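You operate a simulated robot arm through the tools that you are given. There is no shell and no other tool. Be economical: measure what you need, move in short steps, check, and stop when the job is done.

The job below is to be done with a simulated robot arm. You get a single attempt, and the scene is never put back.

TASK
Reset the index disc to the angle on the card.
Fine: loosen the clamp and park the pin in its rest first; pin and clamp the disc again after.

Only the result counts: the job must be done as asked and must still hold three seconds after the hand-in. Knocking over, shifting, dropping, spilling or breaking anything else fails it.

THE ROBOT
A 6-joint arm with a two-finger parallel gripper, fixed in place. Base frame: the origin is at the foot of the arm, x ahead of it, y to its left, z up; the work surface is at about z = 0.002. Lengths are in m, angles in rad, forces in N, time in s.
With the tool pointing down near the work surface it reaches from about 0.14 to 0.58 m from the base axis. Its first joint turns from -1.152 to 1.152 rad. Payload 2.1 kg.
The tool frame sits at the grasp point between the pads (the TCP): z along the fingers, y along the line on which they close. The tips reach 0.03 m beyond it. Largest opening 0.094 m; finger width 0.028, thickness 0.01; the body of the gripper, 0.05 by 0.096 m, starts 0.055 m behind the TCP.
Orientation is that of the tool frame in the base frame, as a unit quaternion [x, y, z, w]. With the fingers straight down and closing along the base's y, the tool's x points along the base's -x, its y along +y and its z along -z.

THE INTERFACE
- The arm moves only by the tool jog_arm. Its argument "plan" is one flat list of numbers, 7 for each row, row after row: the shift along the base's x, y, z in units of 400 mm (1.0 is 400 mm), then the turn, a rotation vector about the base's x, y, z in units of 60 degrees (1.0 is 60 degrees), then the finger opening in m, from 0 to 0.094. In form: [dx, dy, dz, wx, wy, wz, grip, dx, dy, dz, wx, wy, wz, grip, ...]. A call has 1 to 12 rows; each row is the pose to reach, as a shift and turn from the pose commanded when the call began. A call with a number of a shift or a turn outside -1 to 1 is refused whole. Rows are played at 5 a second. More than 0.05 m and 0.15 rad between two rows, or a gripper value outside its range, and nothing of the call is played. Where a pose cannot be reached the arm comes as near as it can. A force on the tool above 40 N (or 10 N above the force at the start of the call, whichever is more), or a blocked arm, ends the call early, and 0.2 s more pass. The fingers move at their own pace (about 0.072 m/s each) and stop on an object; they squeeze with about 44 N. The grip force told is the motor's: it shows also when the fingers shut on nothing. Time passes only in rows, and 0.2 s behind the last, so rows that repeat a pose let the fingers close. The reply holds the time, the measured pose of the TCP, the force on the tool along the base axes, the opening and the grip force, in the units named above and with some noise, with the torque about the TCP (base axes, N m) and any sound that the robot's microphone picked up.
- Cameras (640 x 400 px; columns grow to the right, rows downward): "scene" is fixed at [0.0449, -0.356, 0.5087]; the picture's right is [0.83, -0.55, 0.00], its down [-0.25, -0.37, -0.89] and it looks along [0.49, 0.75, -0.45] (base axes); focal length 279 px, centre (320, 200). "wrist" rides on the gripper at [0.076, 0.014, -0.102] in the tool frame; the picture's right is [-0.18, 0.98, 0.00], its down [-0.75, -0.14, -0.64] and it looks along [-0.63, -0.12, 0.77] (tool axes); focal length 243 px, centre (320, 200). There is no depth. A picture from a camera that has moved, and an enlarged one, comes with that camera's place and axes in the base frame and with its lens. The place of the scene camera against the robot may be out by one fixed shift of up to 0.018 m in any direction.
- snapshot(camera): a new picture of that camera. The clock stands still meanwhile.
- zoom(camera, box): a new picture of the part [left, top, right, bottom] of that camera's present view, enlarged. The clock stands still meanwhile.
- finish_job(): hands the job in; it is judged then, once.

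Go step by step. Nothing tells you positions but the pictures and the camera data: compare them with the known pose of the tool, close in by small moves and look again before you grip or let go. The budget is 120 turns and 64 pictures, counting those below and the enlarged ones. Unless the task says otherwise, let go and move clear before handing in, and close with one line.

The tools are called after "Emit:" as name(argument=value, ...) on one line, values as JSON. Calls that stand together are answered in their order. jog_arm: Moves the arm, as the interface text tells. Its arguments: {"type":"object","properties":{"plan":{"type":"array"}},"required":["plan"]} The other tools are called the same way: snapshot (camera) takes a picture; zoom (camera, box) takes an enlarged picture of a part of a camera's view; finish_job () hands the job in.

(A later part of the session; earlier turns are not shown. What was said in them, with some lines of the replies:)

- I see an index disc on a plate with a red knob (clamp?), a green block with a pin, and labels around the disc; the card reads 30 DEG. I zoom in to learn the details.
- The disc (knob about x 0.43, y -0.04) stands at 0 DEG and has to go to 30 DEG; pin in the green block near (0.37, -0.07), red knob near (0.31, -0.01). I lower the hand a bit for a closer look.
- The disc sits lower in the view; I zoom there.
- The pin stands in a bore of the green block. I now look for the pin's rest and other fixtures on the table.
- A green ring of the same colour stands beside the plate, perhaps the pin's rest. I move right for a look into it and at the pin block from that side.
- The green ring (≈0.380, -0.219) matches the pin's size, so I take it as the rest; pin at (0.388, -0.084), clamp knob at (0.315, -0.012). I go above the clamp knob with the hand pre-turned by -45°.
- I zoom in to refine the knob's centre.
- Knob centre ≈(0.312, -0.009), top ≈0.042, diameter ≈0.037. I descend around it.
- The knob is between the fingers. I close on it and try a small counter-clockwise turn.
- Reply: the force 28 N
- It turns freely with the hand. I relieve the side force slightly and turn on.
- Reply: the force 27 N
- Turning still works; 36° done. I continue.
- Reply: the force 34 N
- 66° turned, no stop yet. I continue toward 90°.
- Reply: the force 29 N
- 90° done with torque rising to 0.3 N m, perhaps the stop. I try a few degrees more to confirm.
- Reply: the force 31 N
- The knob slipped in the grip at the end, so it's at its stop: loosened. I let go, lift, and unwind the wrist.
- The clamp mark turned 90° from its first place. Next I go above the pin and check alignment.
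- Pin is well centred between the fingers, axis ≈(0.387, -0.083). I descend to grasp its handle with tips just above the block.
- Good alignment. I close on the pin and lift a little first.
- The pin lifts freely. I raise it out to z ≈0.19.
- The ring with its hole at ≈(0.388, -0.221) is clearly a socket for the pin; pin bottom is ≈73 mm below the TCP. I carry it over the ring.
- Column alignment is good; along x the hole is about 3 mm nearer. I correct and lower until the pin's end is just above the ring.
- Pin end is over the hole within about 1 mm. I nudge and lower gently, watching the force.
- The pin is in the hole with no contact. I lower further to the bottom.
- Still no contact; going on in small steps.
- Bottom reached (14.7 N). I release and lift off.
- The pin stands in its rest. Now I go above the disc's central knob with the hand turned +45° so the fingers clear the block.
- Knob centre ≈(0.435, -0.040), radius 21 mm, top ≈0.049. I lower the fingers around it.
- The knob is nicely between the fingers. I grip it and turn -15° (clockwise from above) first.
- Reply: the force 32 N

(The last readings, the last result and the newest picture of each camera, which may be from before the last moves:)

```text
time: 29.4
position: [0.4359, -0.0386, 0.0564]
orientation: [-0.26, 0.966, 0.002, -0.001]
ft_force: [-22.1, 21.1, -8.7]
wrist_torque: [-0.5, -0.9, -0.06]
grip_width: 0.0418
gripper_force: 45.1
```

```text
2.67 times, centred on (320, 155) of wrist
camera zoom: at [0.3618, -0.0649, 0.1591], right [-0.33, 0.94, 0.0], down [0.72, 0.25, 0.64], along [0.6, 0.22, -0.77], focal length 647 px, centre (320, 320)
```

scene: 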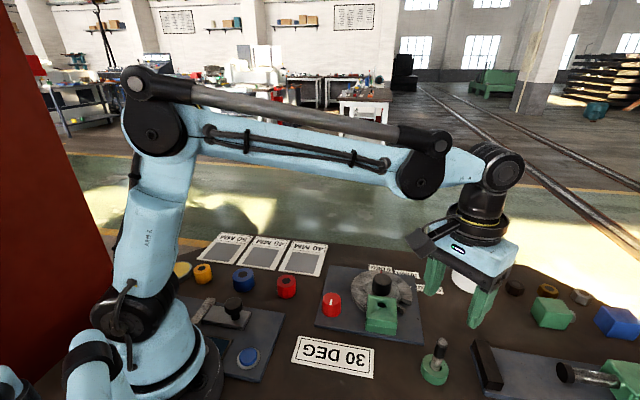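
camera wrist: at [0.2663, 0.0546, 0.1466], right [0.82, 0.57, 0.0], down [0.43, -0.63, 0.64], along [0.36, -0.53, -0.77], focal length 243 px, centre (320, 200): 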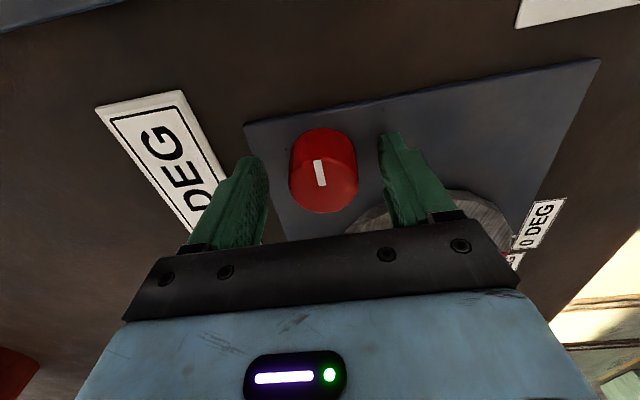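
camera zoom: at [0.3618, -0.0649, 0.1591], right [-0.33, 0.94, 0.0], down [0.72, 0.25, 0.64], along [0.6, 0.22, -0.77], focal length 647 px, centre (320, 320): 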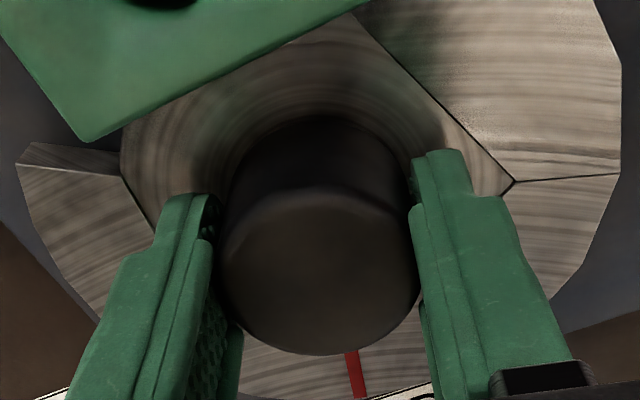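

The disc turns with the hand. I do the second 15°.

Emit:
jog_arm(plan=[-0.002, 0.002, 0, 0, 0, -0.08, 0.03, -0.002, 0.002, 0, 0, 0, -0.16, 0.03, -0.002, 0.002, 0, 0, 0, -0.25, 0.03, -0.002, 0.002, 0, 0, 0, -0.25, 0.03, -0.002, 0.002, 0, 0, 0, -0.25, 0.03])

Emit:
zoom(camera="wrist", box=[200, 80, 440, 280])

Emit:
zoom(camera="scene", box=[340, 250, 460, 330])

```text
time: 30.6
position: [0.4358, -0.0379, 0.0566]
orientation: [-0.13, 0.991, 0.002, 0.001]
ft_force: [-8.8, 19.0, -29.7]
wrist_torque: [-0.41, -0.33, -0.03]
grip_width: 0.0418
gripper_force: 44.9
```

```text
2.00 times, centred on (320, 180) of wrist
camera zoom: at [0.3573, -0.0451, 0.1591], right [-0.08, 1.0, 0.0], down [0.76, 0.06, 0.64], along [0.64, 0.05, -0.77], focal length 485 px, centre (320, 240)
```

zoom: 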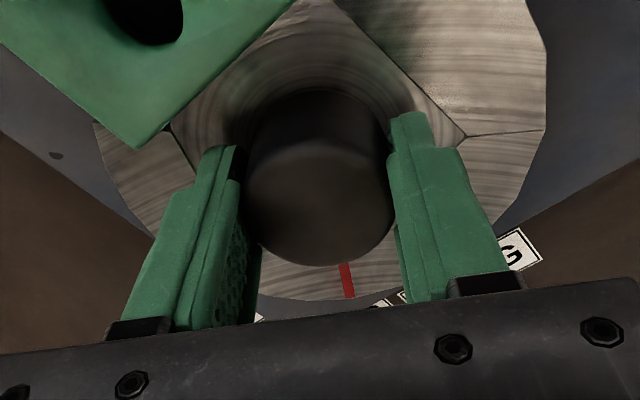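

```text
5.00 times, centred on (400, 290) of scene
camera zoom: at [0.045, -0.356, 0.5087], right [0.83, -0.55, 0.0], down [-0.25, -0.37, -0.89], along [0.49, 0.75, -0.45], focal length 1393 px, centre (-80, -250)
```

zoom: 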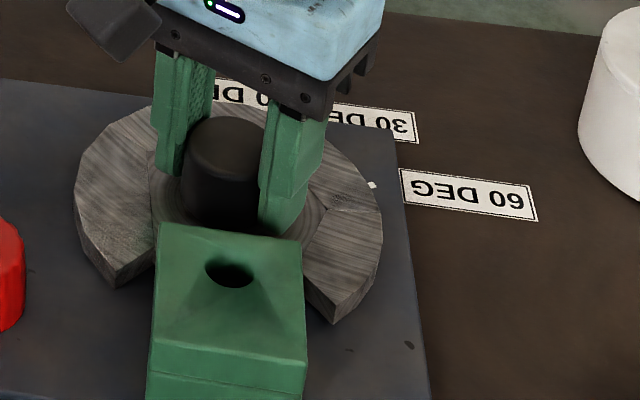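

Hand turned 30.0°. I release, lift, and check the mark against the 30 DEG tick.

Emit:
jog_arm(plan=[0, 0, 0, 0, 0, 0, 0.07, 0, 0, 0, 0, 0, 0, 0.07, 0, 0, 0, 0, 0, 0, 0.07, 0, 0, 0.1, 0, 0, 0, 0.07, -0.04, 0, 0.2, 0, 0, 0, 0.07, -0.1, 0, 0.3, 0, 0, 0, 0.07, -0.1, 0, 0.3, 0, 0, 0, 0.07])

Emit:
zoom(camera="wrist", box=[220, 80, 420, 205])

```text
time: 32.2
position: [0.3961, -0.0419, 0.1784]
orientation: [-0.13, 0.991, 0.001, 0.0]
ft_force: [0.4, 0.7, -0.2]
wrist_torque: [-0.01, -0.03, -0.02]
grip_width: 0.0701
gripper_force: 0.1
```

```text
3.20 times, centred on (320, 142) of wrist
camera zoom: at [0.3177, -0.0477, 0.2797], right [-0.08, 1.0, 0.0], down [0.76, 0.06, 0.64], along [0.64, 0.05, -0.77], focal length 776 px, centre (320, 384)
```

zoom: 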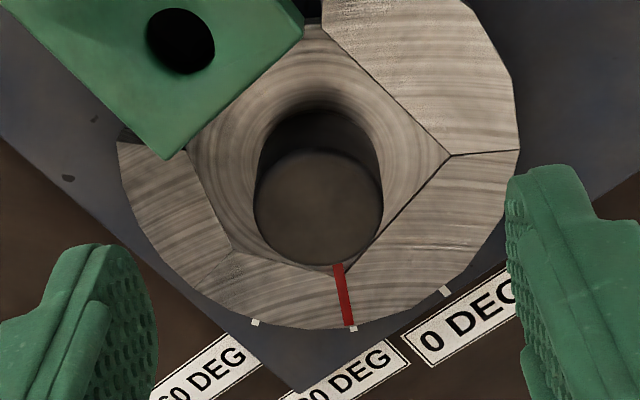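

The mark sits at the 30 tick. I zoom tighter, and also check the bore for the slot.

Emit:
zoom(camera="wrist", box=[300, 155, 350, 190])

Emit:
zoom(camera="wrist", box=[250, 75, 310, 115])

```text
11.43 times, centred on (325, 172) of wrist
camera zoom: at [0.3177, -0.0477, 0.2797], right [-0.08, 1.0, 0.0], down [0.76, 0.06, 0.64], along [0.64, 0.05, -0.77], focal length 2773 px, centre (263, 514)
```

zoom: 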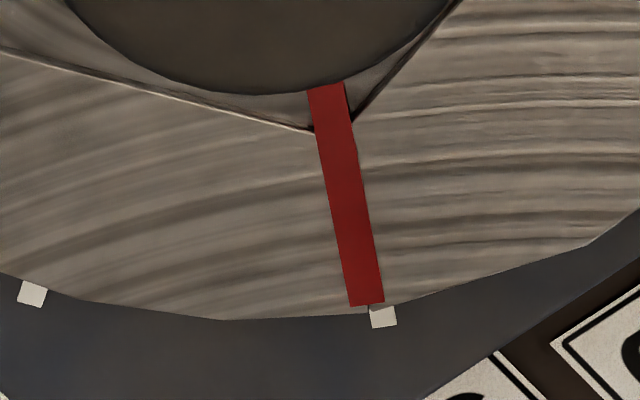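

```text
10.00 times, centred on (280, 95) of wrist
camera zoom: at [0.3177, -0.0477, 0.2797], right [-0.08, 1.0, 0.0], down [0.76, 0.06, 0.64], along [0.64, 0.05, -0.77], focal length 2426 px, centre (720, 1250)
```

zoom: 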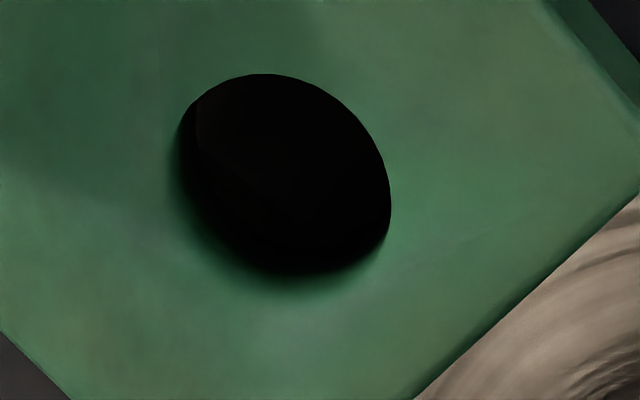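

The mark lines up with 30 exactly as it did with 0, and the bore centre reads (0.388, -0.083). Now I return for the pin.

Emit:
jog_arm(plan=[-0.0065, -0.0885, 0, 0, 0, -0.05, 0.05, -0.013, -0.177, 0, 0, 0, -0.1, 0.05, -0.0195, -0.2655, 0, 0, 0, -0.15, 0.05, -0.026, -0.354, 0, 0, 0, -0.2, 0.05, -0.0325, -0.443, 0, 0, 0, -0.25, 0.05, -0.0325, -0.443, -0.1, 0, 0, -0.25, 0.05, -0.0325, -0.443, -0.1, 0, 0, -0.25, 0.05])

Emit:
zoom(camera="wrist", box=[220, 80, 420, 205])

```text
time: 33.8
position: [0.3825, -0.2169, 0.1362]
orientation: [-0.001, 1.0, 0.0, 0.0]
ft_force: [0.2, -0.4, -0.2]
wrist_torque: [0.01, 0.01, 0.04]
grip_width: 0.0504
gripper_force: 0.1
```

```text
3.20 times, centred on (320, 142) of wrist
camera zoom: at [0.306, -0.2029, 0.239], right [0.18, 0.98, 0.0], down [0.75, -0.14, 0.64], along [0.63, -0.12, -0.77], focal length 776 px, centre (320, 384)
```

zoom: 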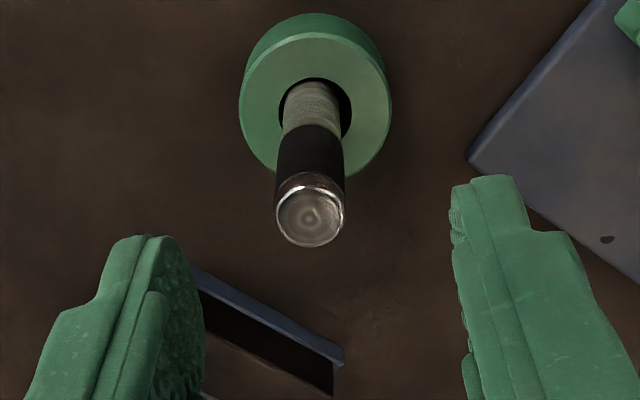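

The pin is about 2 mm off centre; I correct, descend, and grip at the same height as before.

Emit:
jog_arm(plan=[0, -0.006, -0.05, 0, 0, 0, 0.05, 0, -0.006, -0.1, 0, 0, 0, 0.05, 0, -0.006, -0.151, 0, 0, 0, 0.05, 0, -0.006, -0.151, 0, 0, 0, 0.05, 0, -0.006, -0.151, 0, 0, 0, 0.005, 0, -0.006, -0.151, 0, 0, 0, 0.005, 0, -0.006, -0.151, 0, 0, 0, 0.005, 0, -0.006, -0.151, 0, 0, 0, 0.005])

```text
time: 35.6
position: [0.3819, -0.2193, 0.078]
orientation: [0.0, 1.0, 0.0, 0.001]
ft_force: [0.5, 0.5, -0.1]
wrist_torque: [0.0, 0.01, 0.01]
grip_width: 0.0152
gripper_force: 43.9
```

Gripped. I lift the pin and carry it over the bore.

Emit:
jog_arm(plan=[0, 0, 0.08, 0, 0, 0, 0.005, 0, 0, 0.16, 0, 0, 0, 0.005, 0, 0, 0.23, 0, 0, 0, 0.005, 0.005, 0.114, 0.23, 0, 0, 0, 0.005, 0.01, 0.228, 0.23, 0, 0, 0, 0.005, 0.014, 0.341, 0.23, 0, 0, 0, 0.005, 0.014, 0.341, 0.15, 0, 0, 0, 0.005, 0.014, 0.341, 0.15, 0, 0, 0, 0.005])

Emit:
zoom(camera="wrist", box=[220, 60, 420, 185])

Emit:
zoom(camera="scene", box=[320, 230, 460, 400])

```text
time: 37.4
position: [0.388, -0.0811, 0.1362]
orientation: [0.0, 1.0, 0.0, 0.0]
ft_force: [0.2, -0.3, -1.2]
wrist_torque: [0.02, -0.04, -0.01]
grip_width: 0.015
gripper_force: 44.2
```

```text
3.20 times, centred on (320, 122) of wrist
camera zoom: at [0.3105, -0.0674, 0.238], right [0.18, 0.98, 0.0], down [0.75, -0.14, 0.64], along [0.63, -0.12, -0.77], focal length 776 px, centre (320, 448)
```

zoom: 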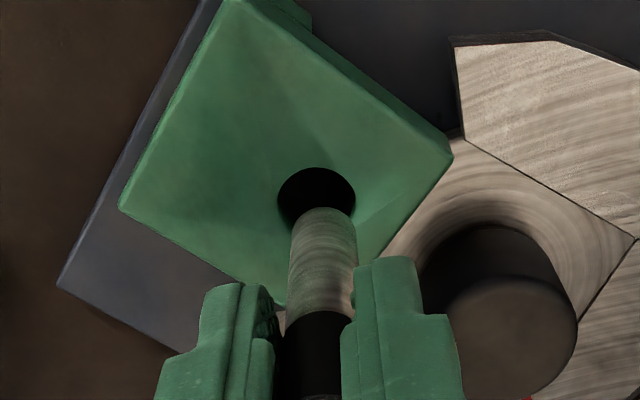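

```text
2.35 times, centred on (390, 315) of scene
camera zoom: at [0.0449, -0.356, 0.5087], right [0.83, -0.55, 0.0], down [-0.25, -0.37, -0.89], along [0.49, 0.75, -0.45], focal length 656 px, centre (155, -71)
```

zoom: 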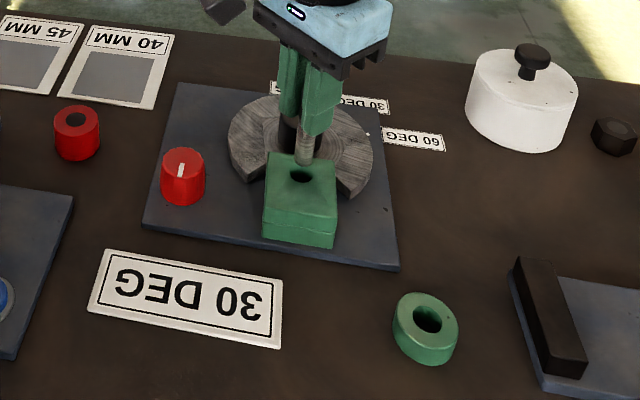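

Ring stayed put. The pin needs about 2 mm to the right; I shift and lower to just above the bore.

Emit:
jog_arm(plan=[0, -0.005, -0.015, 0, 0, 0, 0.005, 0, -0.005, -0.03, 0, 0, 0, 0.005, 0, -0.005, -0.03, 0, 0, 0, 0.005])

Emit:
zoom(camera="wrist", box=[260, 80, 380, 155])

Emit:
zoom(camera="scene", box=[350, 270, 420, 322])

```text
time: 38.2
position: [0.3876, -0.0849, 0.1258]
orientation: [0.0, 1.0, 0.0, 0.0]
ft_force: [-0.6, 0.4, -0.4]
wrist_torque: [-0.01, 0.02, 0.02]
grip_width: 0.0149
gripper_force: 44.1
```

```text
5.33 times, centred on (320, 118) of wrist
camera zoom: at [0.311, -0.0705, 0.2268], right [0.18, 0.98, 0.0], down [0.75, -0.14, 0.64], along [0.63, -0.12, -0.77], focal length 1294 px, centre (320, 640)
```

zoom: 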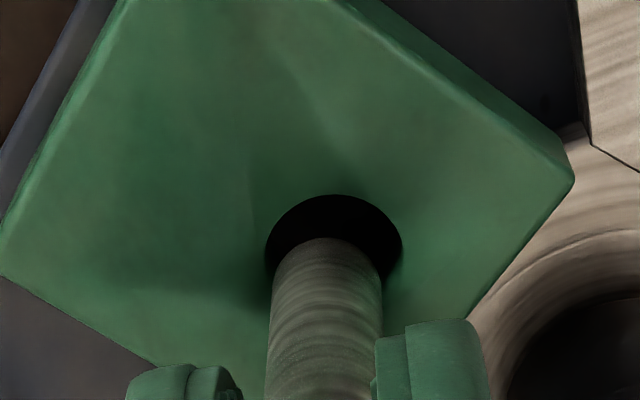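

```text
7.69 times, centred on (385, 296) of scene
camera zoom: at [0.0449, -0.356, 0.5087], right [0.83, -0.55, 0.0], down [-0.25, -0.37, -0.89], along [0.49, 0.75, -0.45], focal length 2143 px, centre (-180, -538)
```

zoom: 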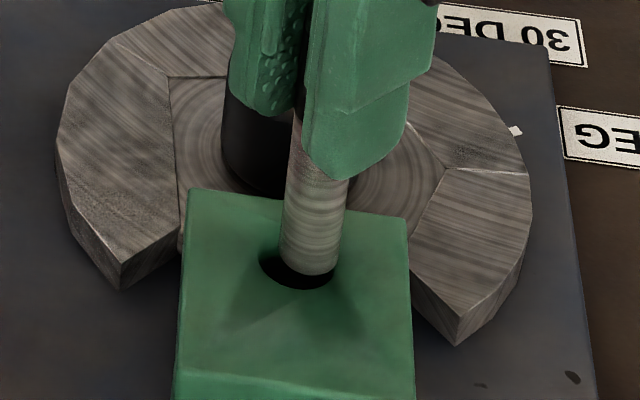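

Nearly aligned; a 1 mm nudge in -x and +y, then lower gently while watching force.

Emit:
jog_arm(plan=[-0.0025, 0.002, -0.01, 0, 0, 0, 0.005, -0.0025, 0.002, -0.02, 0, 0, 0, 0.005, -0.0025, 0.002, -0.03, 0, 0, 0, 0.005, -0.0025, 0.002, -0.03, 0, 0, 0, 0.005])

Emit:
zoom(camera="scene", box=[350, 270, 420, 322])

```text
time: 39.2
position: [0.3871, -0.0836, 0.1129]
orientation: [0.0, 1.0, 0.001, 0.0]
ft_force: [-0.5, -0.4, -0.8]
wrist_torque: [-0.04, 0.03, 0.04]
grip_width: 0.0149
gripper_force: 43.9
```

```text
7.69 times, centred on (385, 296) of scene
camera zoom: at [0.0449, -0.356, 0.5087], right [0.83, -0.55, 0.0], down [-0.25, -0.37, -0.89], along [0.49, 0.75, -0.45], focal length 2143 px, centre (-180, -538)
```

zoom: 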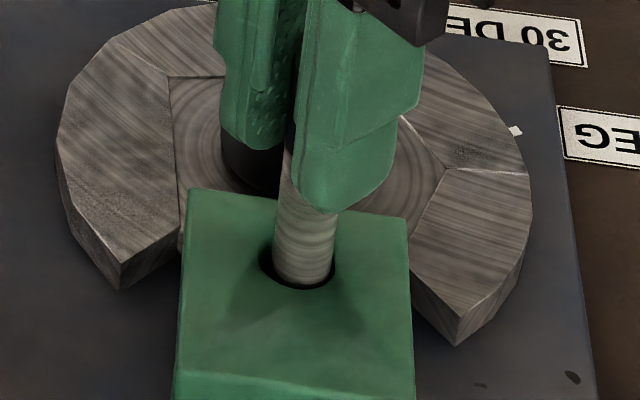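

The pin is in the bore. I lower it toward the disc slot.

Emit:
jog_arm(plan=[0, 0, -0.01, 0, 0, 0, 0.005, 0, 0, -0.02, 0, 0, 0, 0.005, 0, 0, -0.03, 0, 0, 0, 0.005, 0, 0, -0.04, 0, 0, 0, 0.005, 0, 0, -0.05, 0, 0, 0, 0.005, 0, 0, -0.06, 0, 0, 0, 0.005, 0, 0, -0.06, 0, 0, 0, 0.005])

```text
time: 40.8
position: [0.3871, -0.0838, 0.0896]
orientation: [-0.001, 1.0, 0.0, 0.0]
ft_force: [-0.3, -0.2, -1.6]
wrist_torque: [0.0, -0.02, -0.01]
grip_width: 0.0154
gripper_force: 43.8
```

No resistance; I go on to the seat.

Emit:
jog_arm(plan=[0, 0, -0.005, 0, 0, 0, 0.005, 0, 0, -0.01, 0, 0, 0, 0.005, 0, 0, -0.014, 0, 0, 0, 0.005, 0, 0, -0.014, 0, 0, 0, 0.005])

Emit:
zoom(camera="scene", box=[340, 250, 440, 325])

```text
time: 41.8
position: [0.3869, -0.0828, 0.0843]
orientation: [-0.001, 1.0, 0.0, 0.0]
ft_force: [2.1, -1.2, 31.1]
wrist_torque: [-0.08, -0.16, 0.02]
grip_width: 0.0153
gripper_force: 44.0
```

```text
5.33 times, centred on (390, 288) of scene
camera zoom: at [0.0448, -0.356, 0.5088], right [0.83, -0.55, 0.0], down [-0.25, -0.37, -0.9], along [0.49, 0.75, -0.45], focal length 1486 px, centre (-53, -267)
```

zoom: 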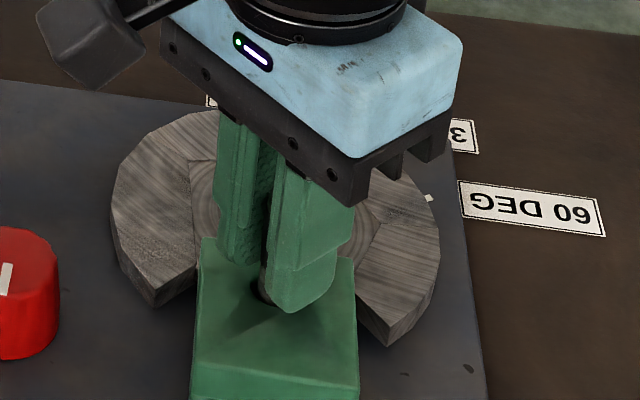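

Contact at 0.084, the expected seat height. I release, lift and compare the pin's height with the start.

Emit:
jog_arm(plan=[0, 0, 0.003, 0, 0, 0, 0.005, 0, 0, 0.003, 0, 0, 0, 0.05, 0, 0, 0.003, 0, 0, 0, 0.05, 0, 0, 0.003, 0, 0, 0, 0.05, 0, 0, 0.08, 0, 0, 0, 0.05, 0, 0, 0.15, 0, 0, 0, 0.06, -0.06, 0.06, 0.15, 0, 0, 0, 0.07, -0.12, 0.12, 0.15, 0, 0, 0, 0.07, -0.19, 0.18, 0.15, 0, 0, 0, 0.07, -0.19, 0.18, 0.15, 0, 0, 0, 0.07])

Emit:
zoom(camera="scene", box=[340, 258, 440, 338])

Emit:
zoom(camera="wrist", box=[160, 40, 480, 240])

```text
time: 44.0
position: [0.3119, -0.0072, 0.1426]
orientation: [0.0, 1.0, 0.0, 0.001]
ft_force: [0.2, 0.6, 0.2]
wrist_torque: [0.0, 0.0, 0.0]
grip_width: 0.0699
gripper_force: 0.1
```

```text
5.00 times, centred on (390, 298) of scene
camera zoom: at [0.0449, -0.356, 0.5087], right [0.83, -0.55, 0.0], down [-0.25, -0.37, -0.89], along [0.49, 0.75, -0.45], focal length 1393 px, centre (-30, -290)
```

zoom: 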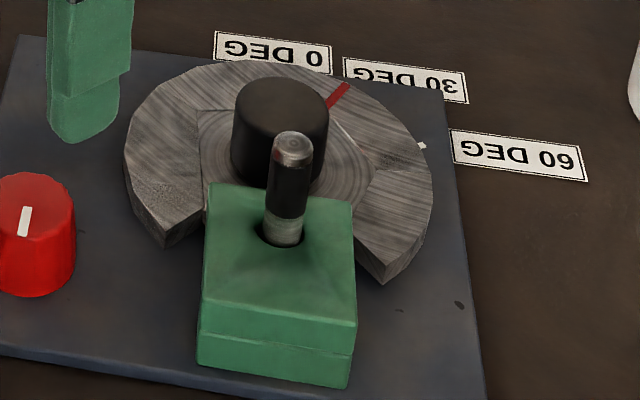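

```text
2.00 times, centred on (320, 140) of wrist
camera zoom: at [0.2337, 0.0061, 0.2455], right [0.18, 0.98, 0.0], down [0.75, -0.14, 0.64], along [0.63, -0.12, -0.77], focal length 485 px, centre (320, 320)
```

zoom: 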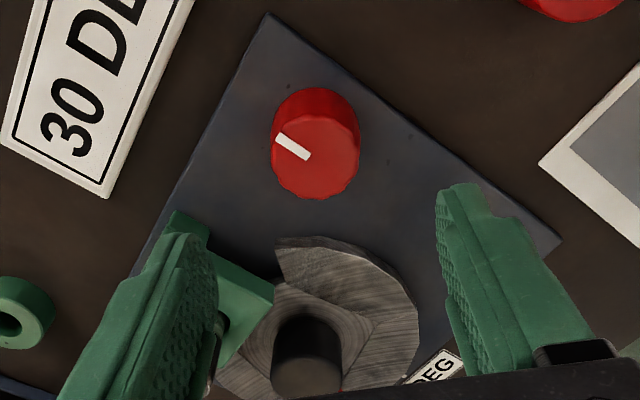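

The pin sits exactly as at the start, and the mark is at 30. Now I turn the hand +45°, go down on the clamp knob and grip it.

Emit:
jog_arm(plan=[0, -0.006, 0, 0, 0, 0.13, 0.07, 0, -0.006, 0, 0, 0, 0.26, 0.07, 0, -0.006, 0, 0, 0, 0.39, 0.07, 0, -0.006, 0, 0, 0, 0.52, 0.07, 0, -0.006, 0, 0, 0, 0.65, 0.07, 0, -0.006, -0.08, 0, 0, 0.75, 0.07, 0, -0.006, -0.16, 0, 0, 0.75, 0.07, 0, -0.006, -0.243, 0, 0, 0.75, 0.07, 0, -0.006, -0.243, 0, 0, 0.75, 0.07])

Emit:
zoom(camera="wrist", box=[200, 100, 440, 250])

```text
time: 46.0
position: [0.3107, -0.0133, 0.0469]
orientation: [-0.383, 0.924, 0.001, 0.001]
ft_force: [-0.3, -0.2, -0.2]
wrist_torque: [0.0, -0.02, 0.02]
grip_width: 0.07
gripper_force: 0.0
```

```text
2.67 times, centred on (320, 175) of wrist
camera zoom: at [0.246, -0.0575, 0.1482], right [-0.57, 0.82, 0.0], down [0.63, 0.43, 0.64], along [0.53, 0.36, -0.77], focal length 647 px, centre (320, 267)
```

zoom: 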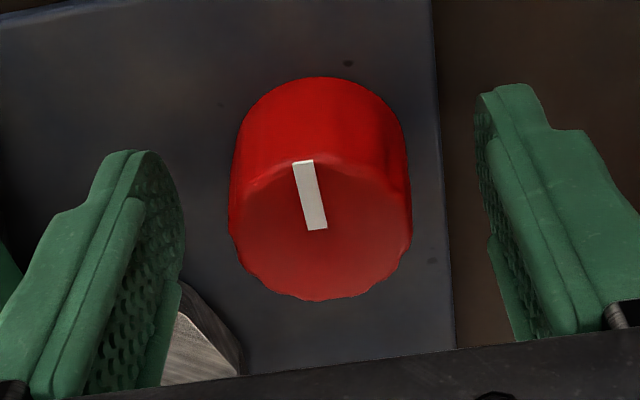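

The knob sits ~1.5 mm toward +x/-y of the finger centre, which matches the earlier side forces. I correct, close, and start turning clockwise.

Emit:
jog_arm(plan=[0.004, -0.004, 0, 0, 0, 0, 0.03, 0.004, -0.004, 0, 0, 0, 0, 0.03, 0.004, -0.004, 0, 0, 0, 0, 0.03, 0.004, -0.004, 0, 0, 0, 0, 0.03, 0.004, -0.004, 0, 0, 0, -0.1, 0.03, 0.004, -0.004, 0, 0, 0, -0.2, 0.03, 0.004, -0.004, 0, 0, 0, -0.3, 0.03, 0.004, -0.004, 0, 0, 0, -0.4, 0.03, 0.004, -0.004, 0, 0, 0, -0.4, 0.03])

```text
time: 47.6
position: [0.3105, -0.0138, 0.0452]
orientation: [-0.254, 0.967, 0.006, -0.002]
ft_force: [-1.3, 0.6, 1.0]
wrist_torque: [0.08, -0.15, 0.02]
grip_width: 0.0405
gripper_force: 45.2
stopped in row 7: the force on the tool passed its limit at 41 N (the readings are from after the stop); the commanded pose is now the measured one
```

Side force stopped it after ~16°; the pose has been re-based. I continue in shorter steps.

Emit:
jog_arm(plan=[0, 0, 0, 0, 0, -0.08, 0.03, 0, 0, 0, 0, 0, -0.16, 0.03, 0, 0, 0, 0, 0, -0.16, 0.03])

Emit:
zoom(camera="wrist", box=[200, 100, 440, 250])

```text
time: 48.4
position: [0.3108, -0.0123, 0.0484]
orientation: [-0.172, 0.985, 0.007, -0.002]
ft_force: [-6.5, 12.7, 7.4]
wrist_torque: [0.23, 0.2, 0.08]
grip_width: 0.0404
gripper_force: 45.2
```

```text
2.67 times, centred on (320, 175) of wrist
camera zoom: at [0.2339, -0.0268, 0.1486], right [-0.16, 0.99, 0.01], down [0.76, 0.11, 0.64], along [0.63, 0.11, -0.77], focal length 647 px, centre (320, 267)
```

zoom: 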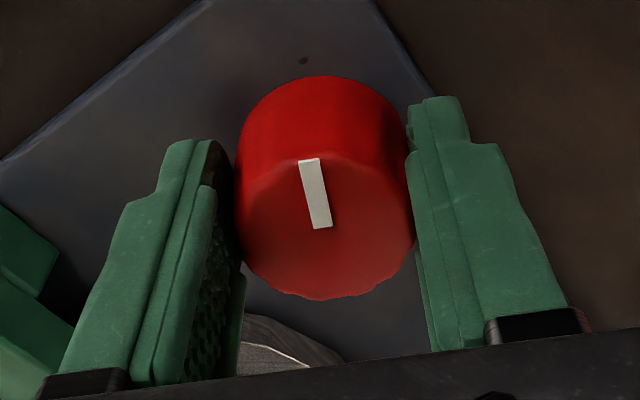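

The knob follows. I continue, following the side force.

Emit:
jog_arm(plan=[-0.001, 0.003, 0, 0, 0, -0.1, 0.03, -0.001, 0.004, 0, 0, 0, -0.2, 0.03, -0.001, 0.005, 0, 0, 0, -0.3, 0.03, -0.001, 0.005, 0, 0, 0, -0.3, 0.03])

```text
time: 49.4
position: [0.3099, -0.0105, 0.0463]
orientation: [-0.017, 1.0, 0.006, -0.003]
ft_force: [-15.5, 16.2, 14.8]
wrist_torque: [0.23, 0.3, 0.06]
grip_width: 0.0404
gripper_force: 45.2
```

About 43° done. Next step, same way.

Emit:
jog_arm(plan=[-0.002, 0.002, 0, 0, 0, -0.1, 0.03, -0.003, 0.003, 0, 0, 0, -0.2, 0.03, -0.003, 0.004, 0, 0, 0, -0.3, 0.03, -0.003, 0.004, 0, 0, 0, -0.3, 0.03])

Emit:
zoom(camera="wrist", box=[200, 100, 440, 250])

```text
time: 50.4
position: [0.3096, -0.0097, 0.0471]
orientation: [0.141, 0.99, 0.006, 0.002]
ft_force: [4.7, 7.9, -30.1]
wrist_torque: [0.17, -0.13, 0.02]
grip_width: 0.0411
gripper_force: 45.3
```

```text
2.67 times, centred on (320, 175) of wrist
camera zoom: at [0.2397, 0.0237, 0.1488], right [0.45, 0.89, 0.01], down [0.68, -0.35, 0.64], along [0.58, -0.28, -0.77], focal length 647 px, centre (320, 267)
```

zoom: 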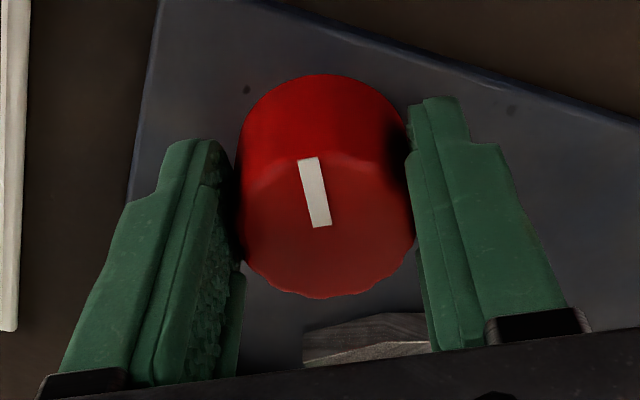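

61° done; I continue.

Emit:
jog_arm(plan=[0.001, 0.002, -0.002, 0, 0, -0.1, 0.03, 0.001, 0.002, -0.003, 0, 0, -0.2, 0.03, 0.001, 0.003, -0.003, 0, 0, -0.3, 0.03, 0.001, 0.003, -0.003, 0, 0, -0.3, 0.03])

```text
time: 51.1
position: [0.3118, -0.0082, 0.0464]
orientation: [0.254, 0.967, 0.006, 0.001]
ft_force: [-3.5, 0.0, 7.9]
wrist_torque: [-0.18, -0.35, -0.01]
grip_width: 0.0405
gripper_force: 45.3
stopped in row 3: the force on the tool passed its limit at 42 N (the readings are from after the stop); the commanded pose is now the measured one
```

Stopped by side force at yaw -29°; re-based. I go on with the remaining ~16°.

Emit:
jog_arm(plan=[0, 0, 0, 0, 0, -0.08, 0.03, 0, 0, 0, 0, 0, -0.16, 0.03, 0, 0, 0, 0, 0, -0.16, 0.03])

Emit:
zoom(camera="wrist", box=[200, 100, 440, 250])

```text
time: 51.9
position: [0.3122, -0.0089, 0.0459]
orientation: [0.334, 0.943, 0.007, 0.004]
ft_force: [5.3, 6.9, 19.5]
wrist_torque: [0.28, 0.21, 0.08]
grip_width: 0.0406
gripper_force: 45.1
```

```text
2.67 times, centred on (320, 175) of wrist
camera zoom: at [0.2587, 0.0492, 0.1483], right [0.76, 0.65, 0.01], down [0.49, -0.59, 0.64], along [0.42, -0.48, -0.77], focal length 647 px, centre (320, 267)
```

zoom: 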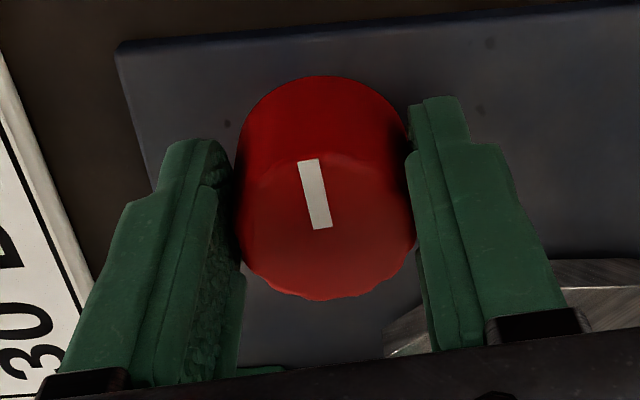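

Yaw -39°; I turn another 12° to reach the stop.

Emit:
jog_arm(plan=[0, 0, 0, 0, 0, -0.1, 0.03, 0, 0, 0, 0, 0, -0.2, 0.03, 0, 0, 0, 0, 0, -0.2, 0.03])

Emit:
zoom(camera="wrist", box=[200, 100, 440, 250])

```text
time: 52.7
position: [0.3116, -0.0074, 0.045]
orientation: [0.431, 0.902, 0.008, 0.003]
ft_force: [13.3, 21.0, -9.4]
wrist_torque: [0.19, -0.51, 0.57]
grip_width: 0.0405
gripper_force: 45.4
```

```text
2.67 times, centred on (320, 175) of wrist
camera zoom: at [0.2721, 0.0589, 0.1483], right [0.88, 0.48, 0.02], down [0.36, -0.68, 0.64], along [0.32, -0.55, -0.77], focal length 647 px, centre (320, 267)
```

zoom: 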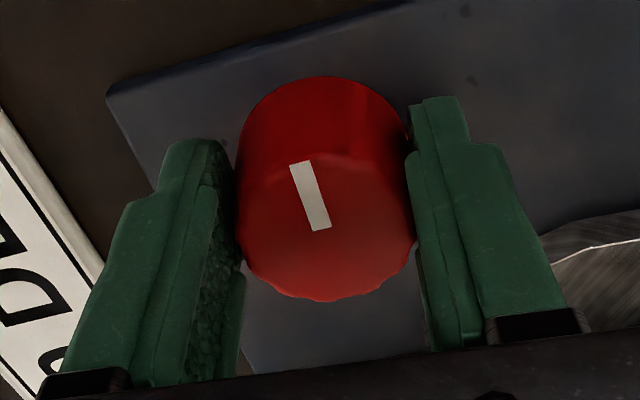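

The knob reached its stop (torque 0.57 N m, slipping). I release, lift clear and take a final look.

Emit:
jog_arm(plan=[0, 0, 0, 0, 0, 0, 0.07, 0, 0, 0, 0, 0, 0, 0.07, 0, 0, 0, 0, 0, 0, 0.07, 0, 0, 0.1, 0, 0, 0, 0.07, 0, 0, 0.2, 0, 0, 0, 0.07, 0, 0, 0.3, 0, 0, 0.12, 0.07, 0, 0, 0.4, 0, 0, 0.24, 0.07, -0.05, 0, 0.4, 0, 0, 0.36, 0.07, -0.1, 0, 0.4, 0, 0, 0.48, 0.07, -0.15, 0, 0.4, 0, 0, 0.6, 0.07, -0.15, 0, 0.4, 0, 0, 0.73, 0.07, -0.15, 0, 0.4, 0, 0, 0.85, 0.07])

Emit:
zoom(camera="scene", box=[280, 240, 480, 400])

Emit:
zoom(camera="wrist", box=[200, 40, 440, 240])

```text
time: 55.3
position: [0.2509, -0.009, 0.2058]
orientation: [-0.001, 1.0, 0.006, 0.0]
ft_force: [-1.2, -0.3, 0.2]
wrist_torque: [0.01, -0.02, 0.0]
grip_width: 0.0701
gripper_force: 0.1
```

```text
2.50 times, centred on (380, 320) of scene
camera zoom: at [0.0449, -0.356, 0.5087], right [0.83, -0.55, 0.0], down [-0.25, -0.37, -0.89], along [0.49, 0.75, -0.45], focal length 696 px, centre (170, -100)
```

zoom: 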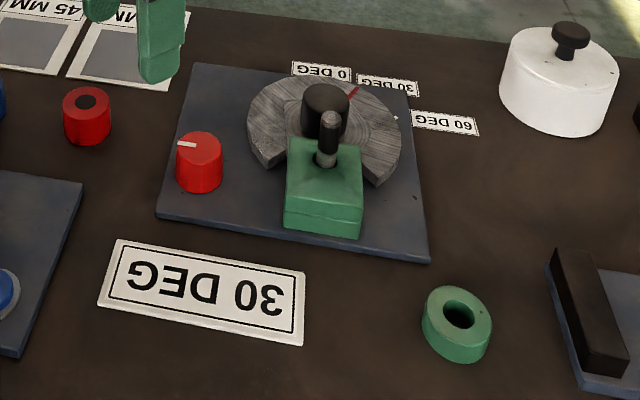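

```text
2.00 times, centred on (320, 140) of wrist
camera zoom: at [0.1727, 0.0036, 0.3076], right [0.18, 0.98, 0.01], down [0.75, -0.15, 0.64], along [0.63, -0.11, -0.77], focal length 485 px, centre (320, 320)
```

zoom: 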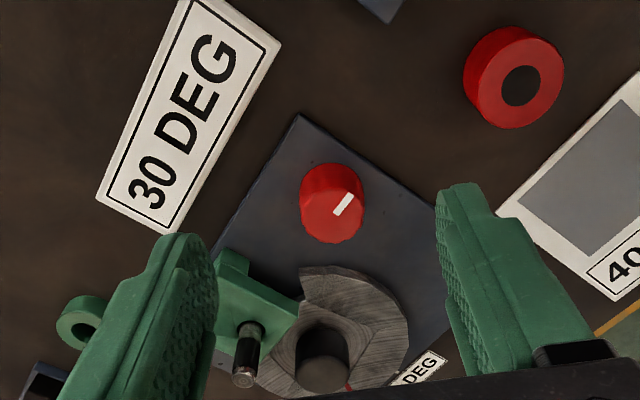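

The disc mark stands at 30 DEG, the pin is back in the bore, the clamp mark is back at its starting direction, and the hand is clear. I hand the job in.

Emit:
finish_job()

```text
The job is handed in.
```

The index disc is reset from 0 to 30 DEG, pinned and clamped again, and the job is handed in.
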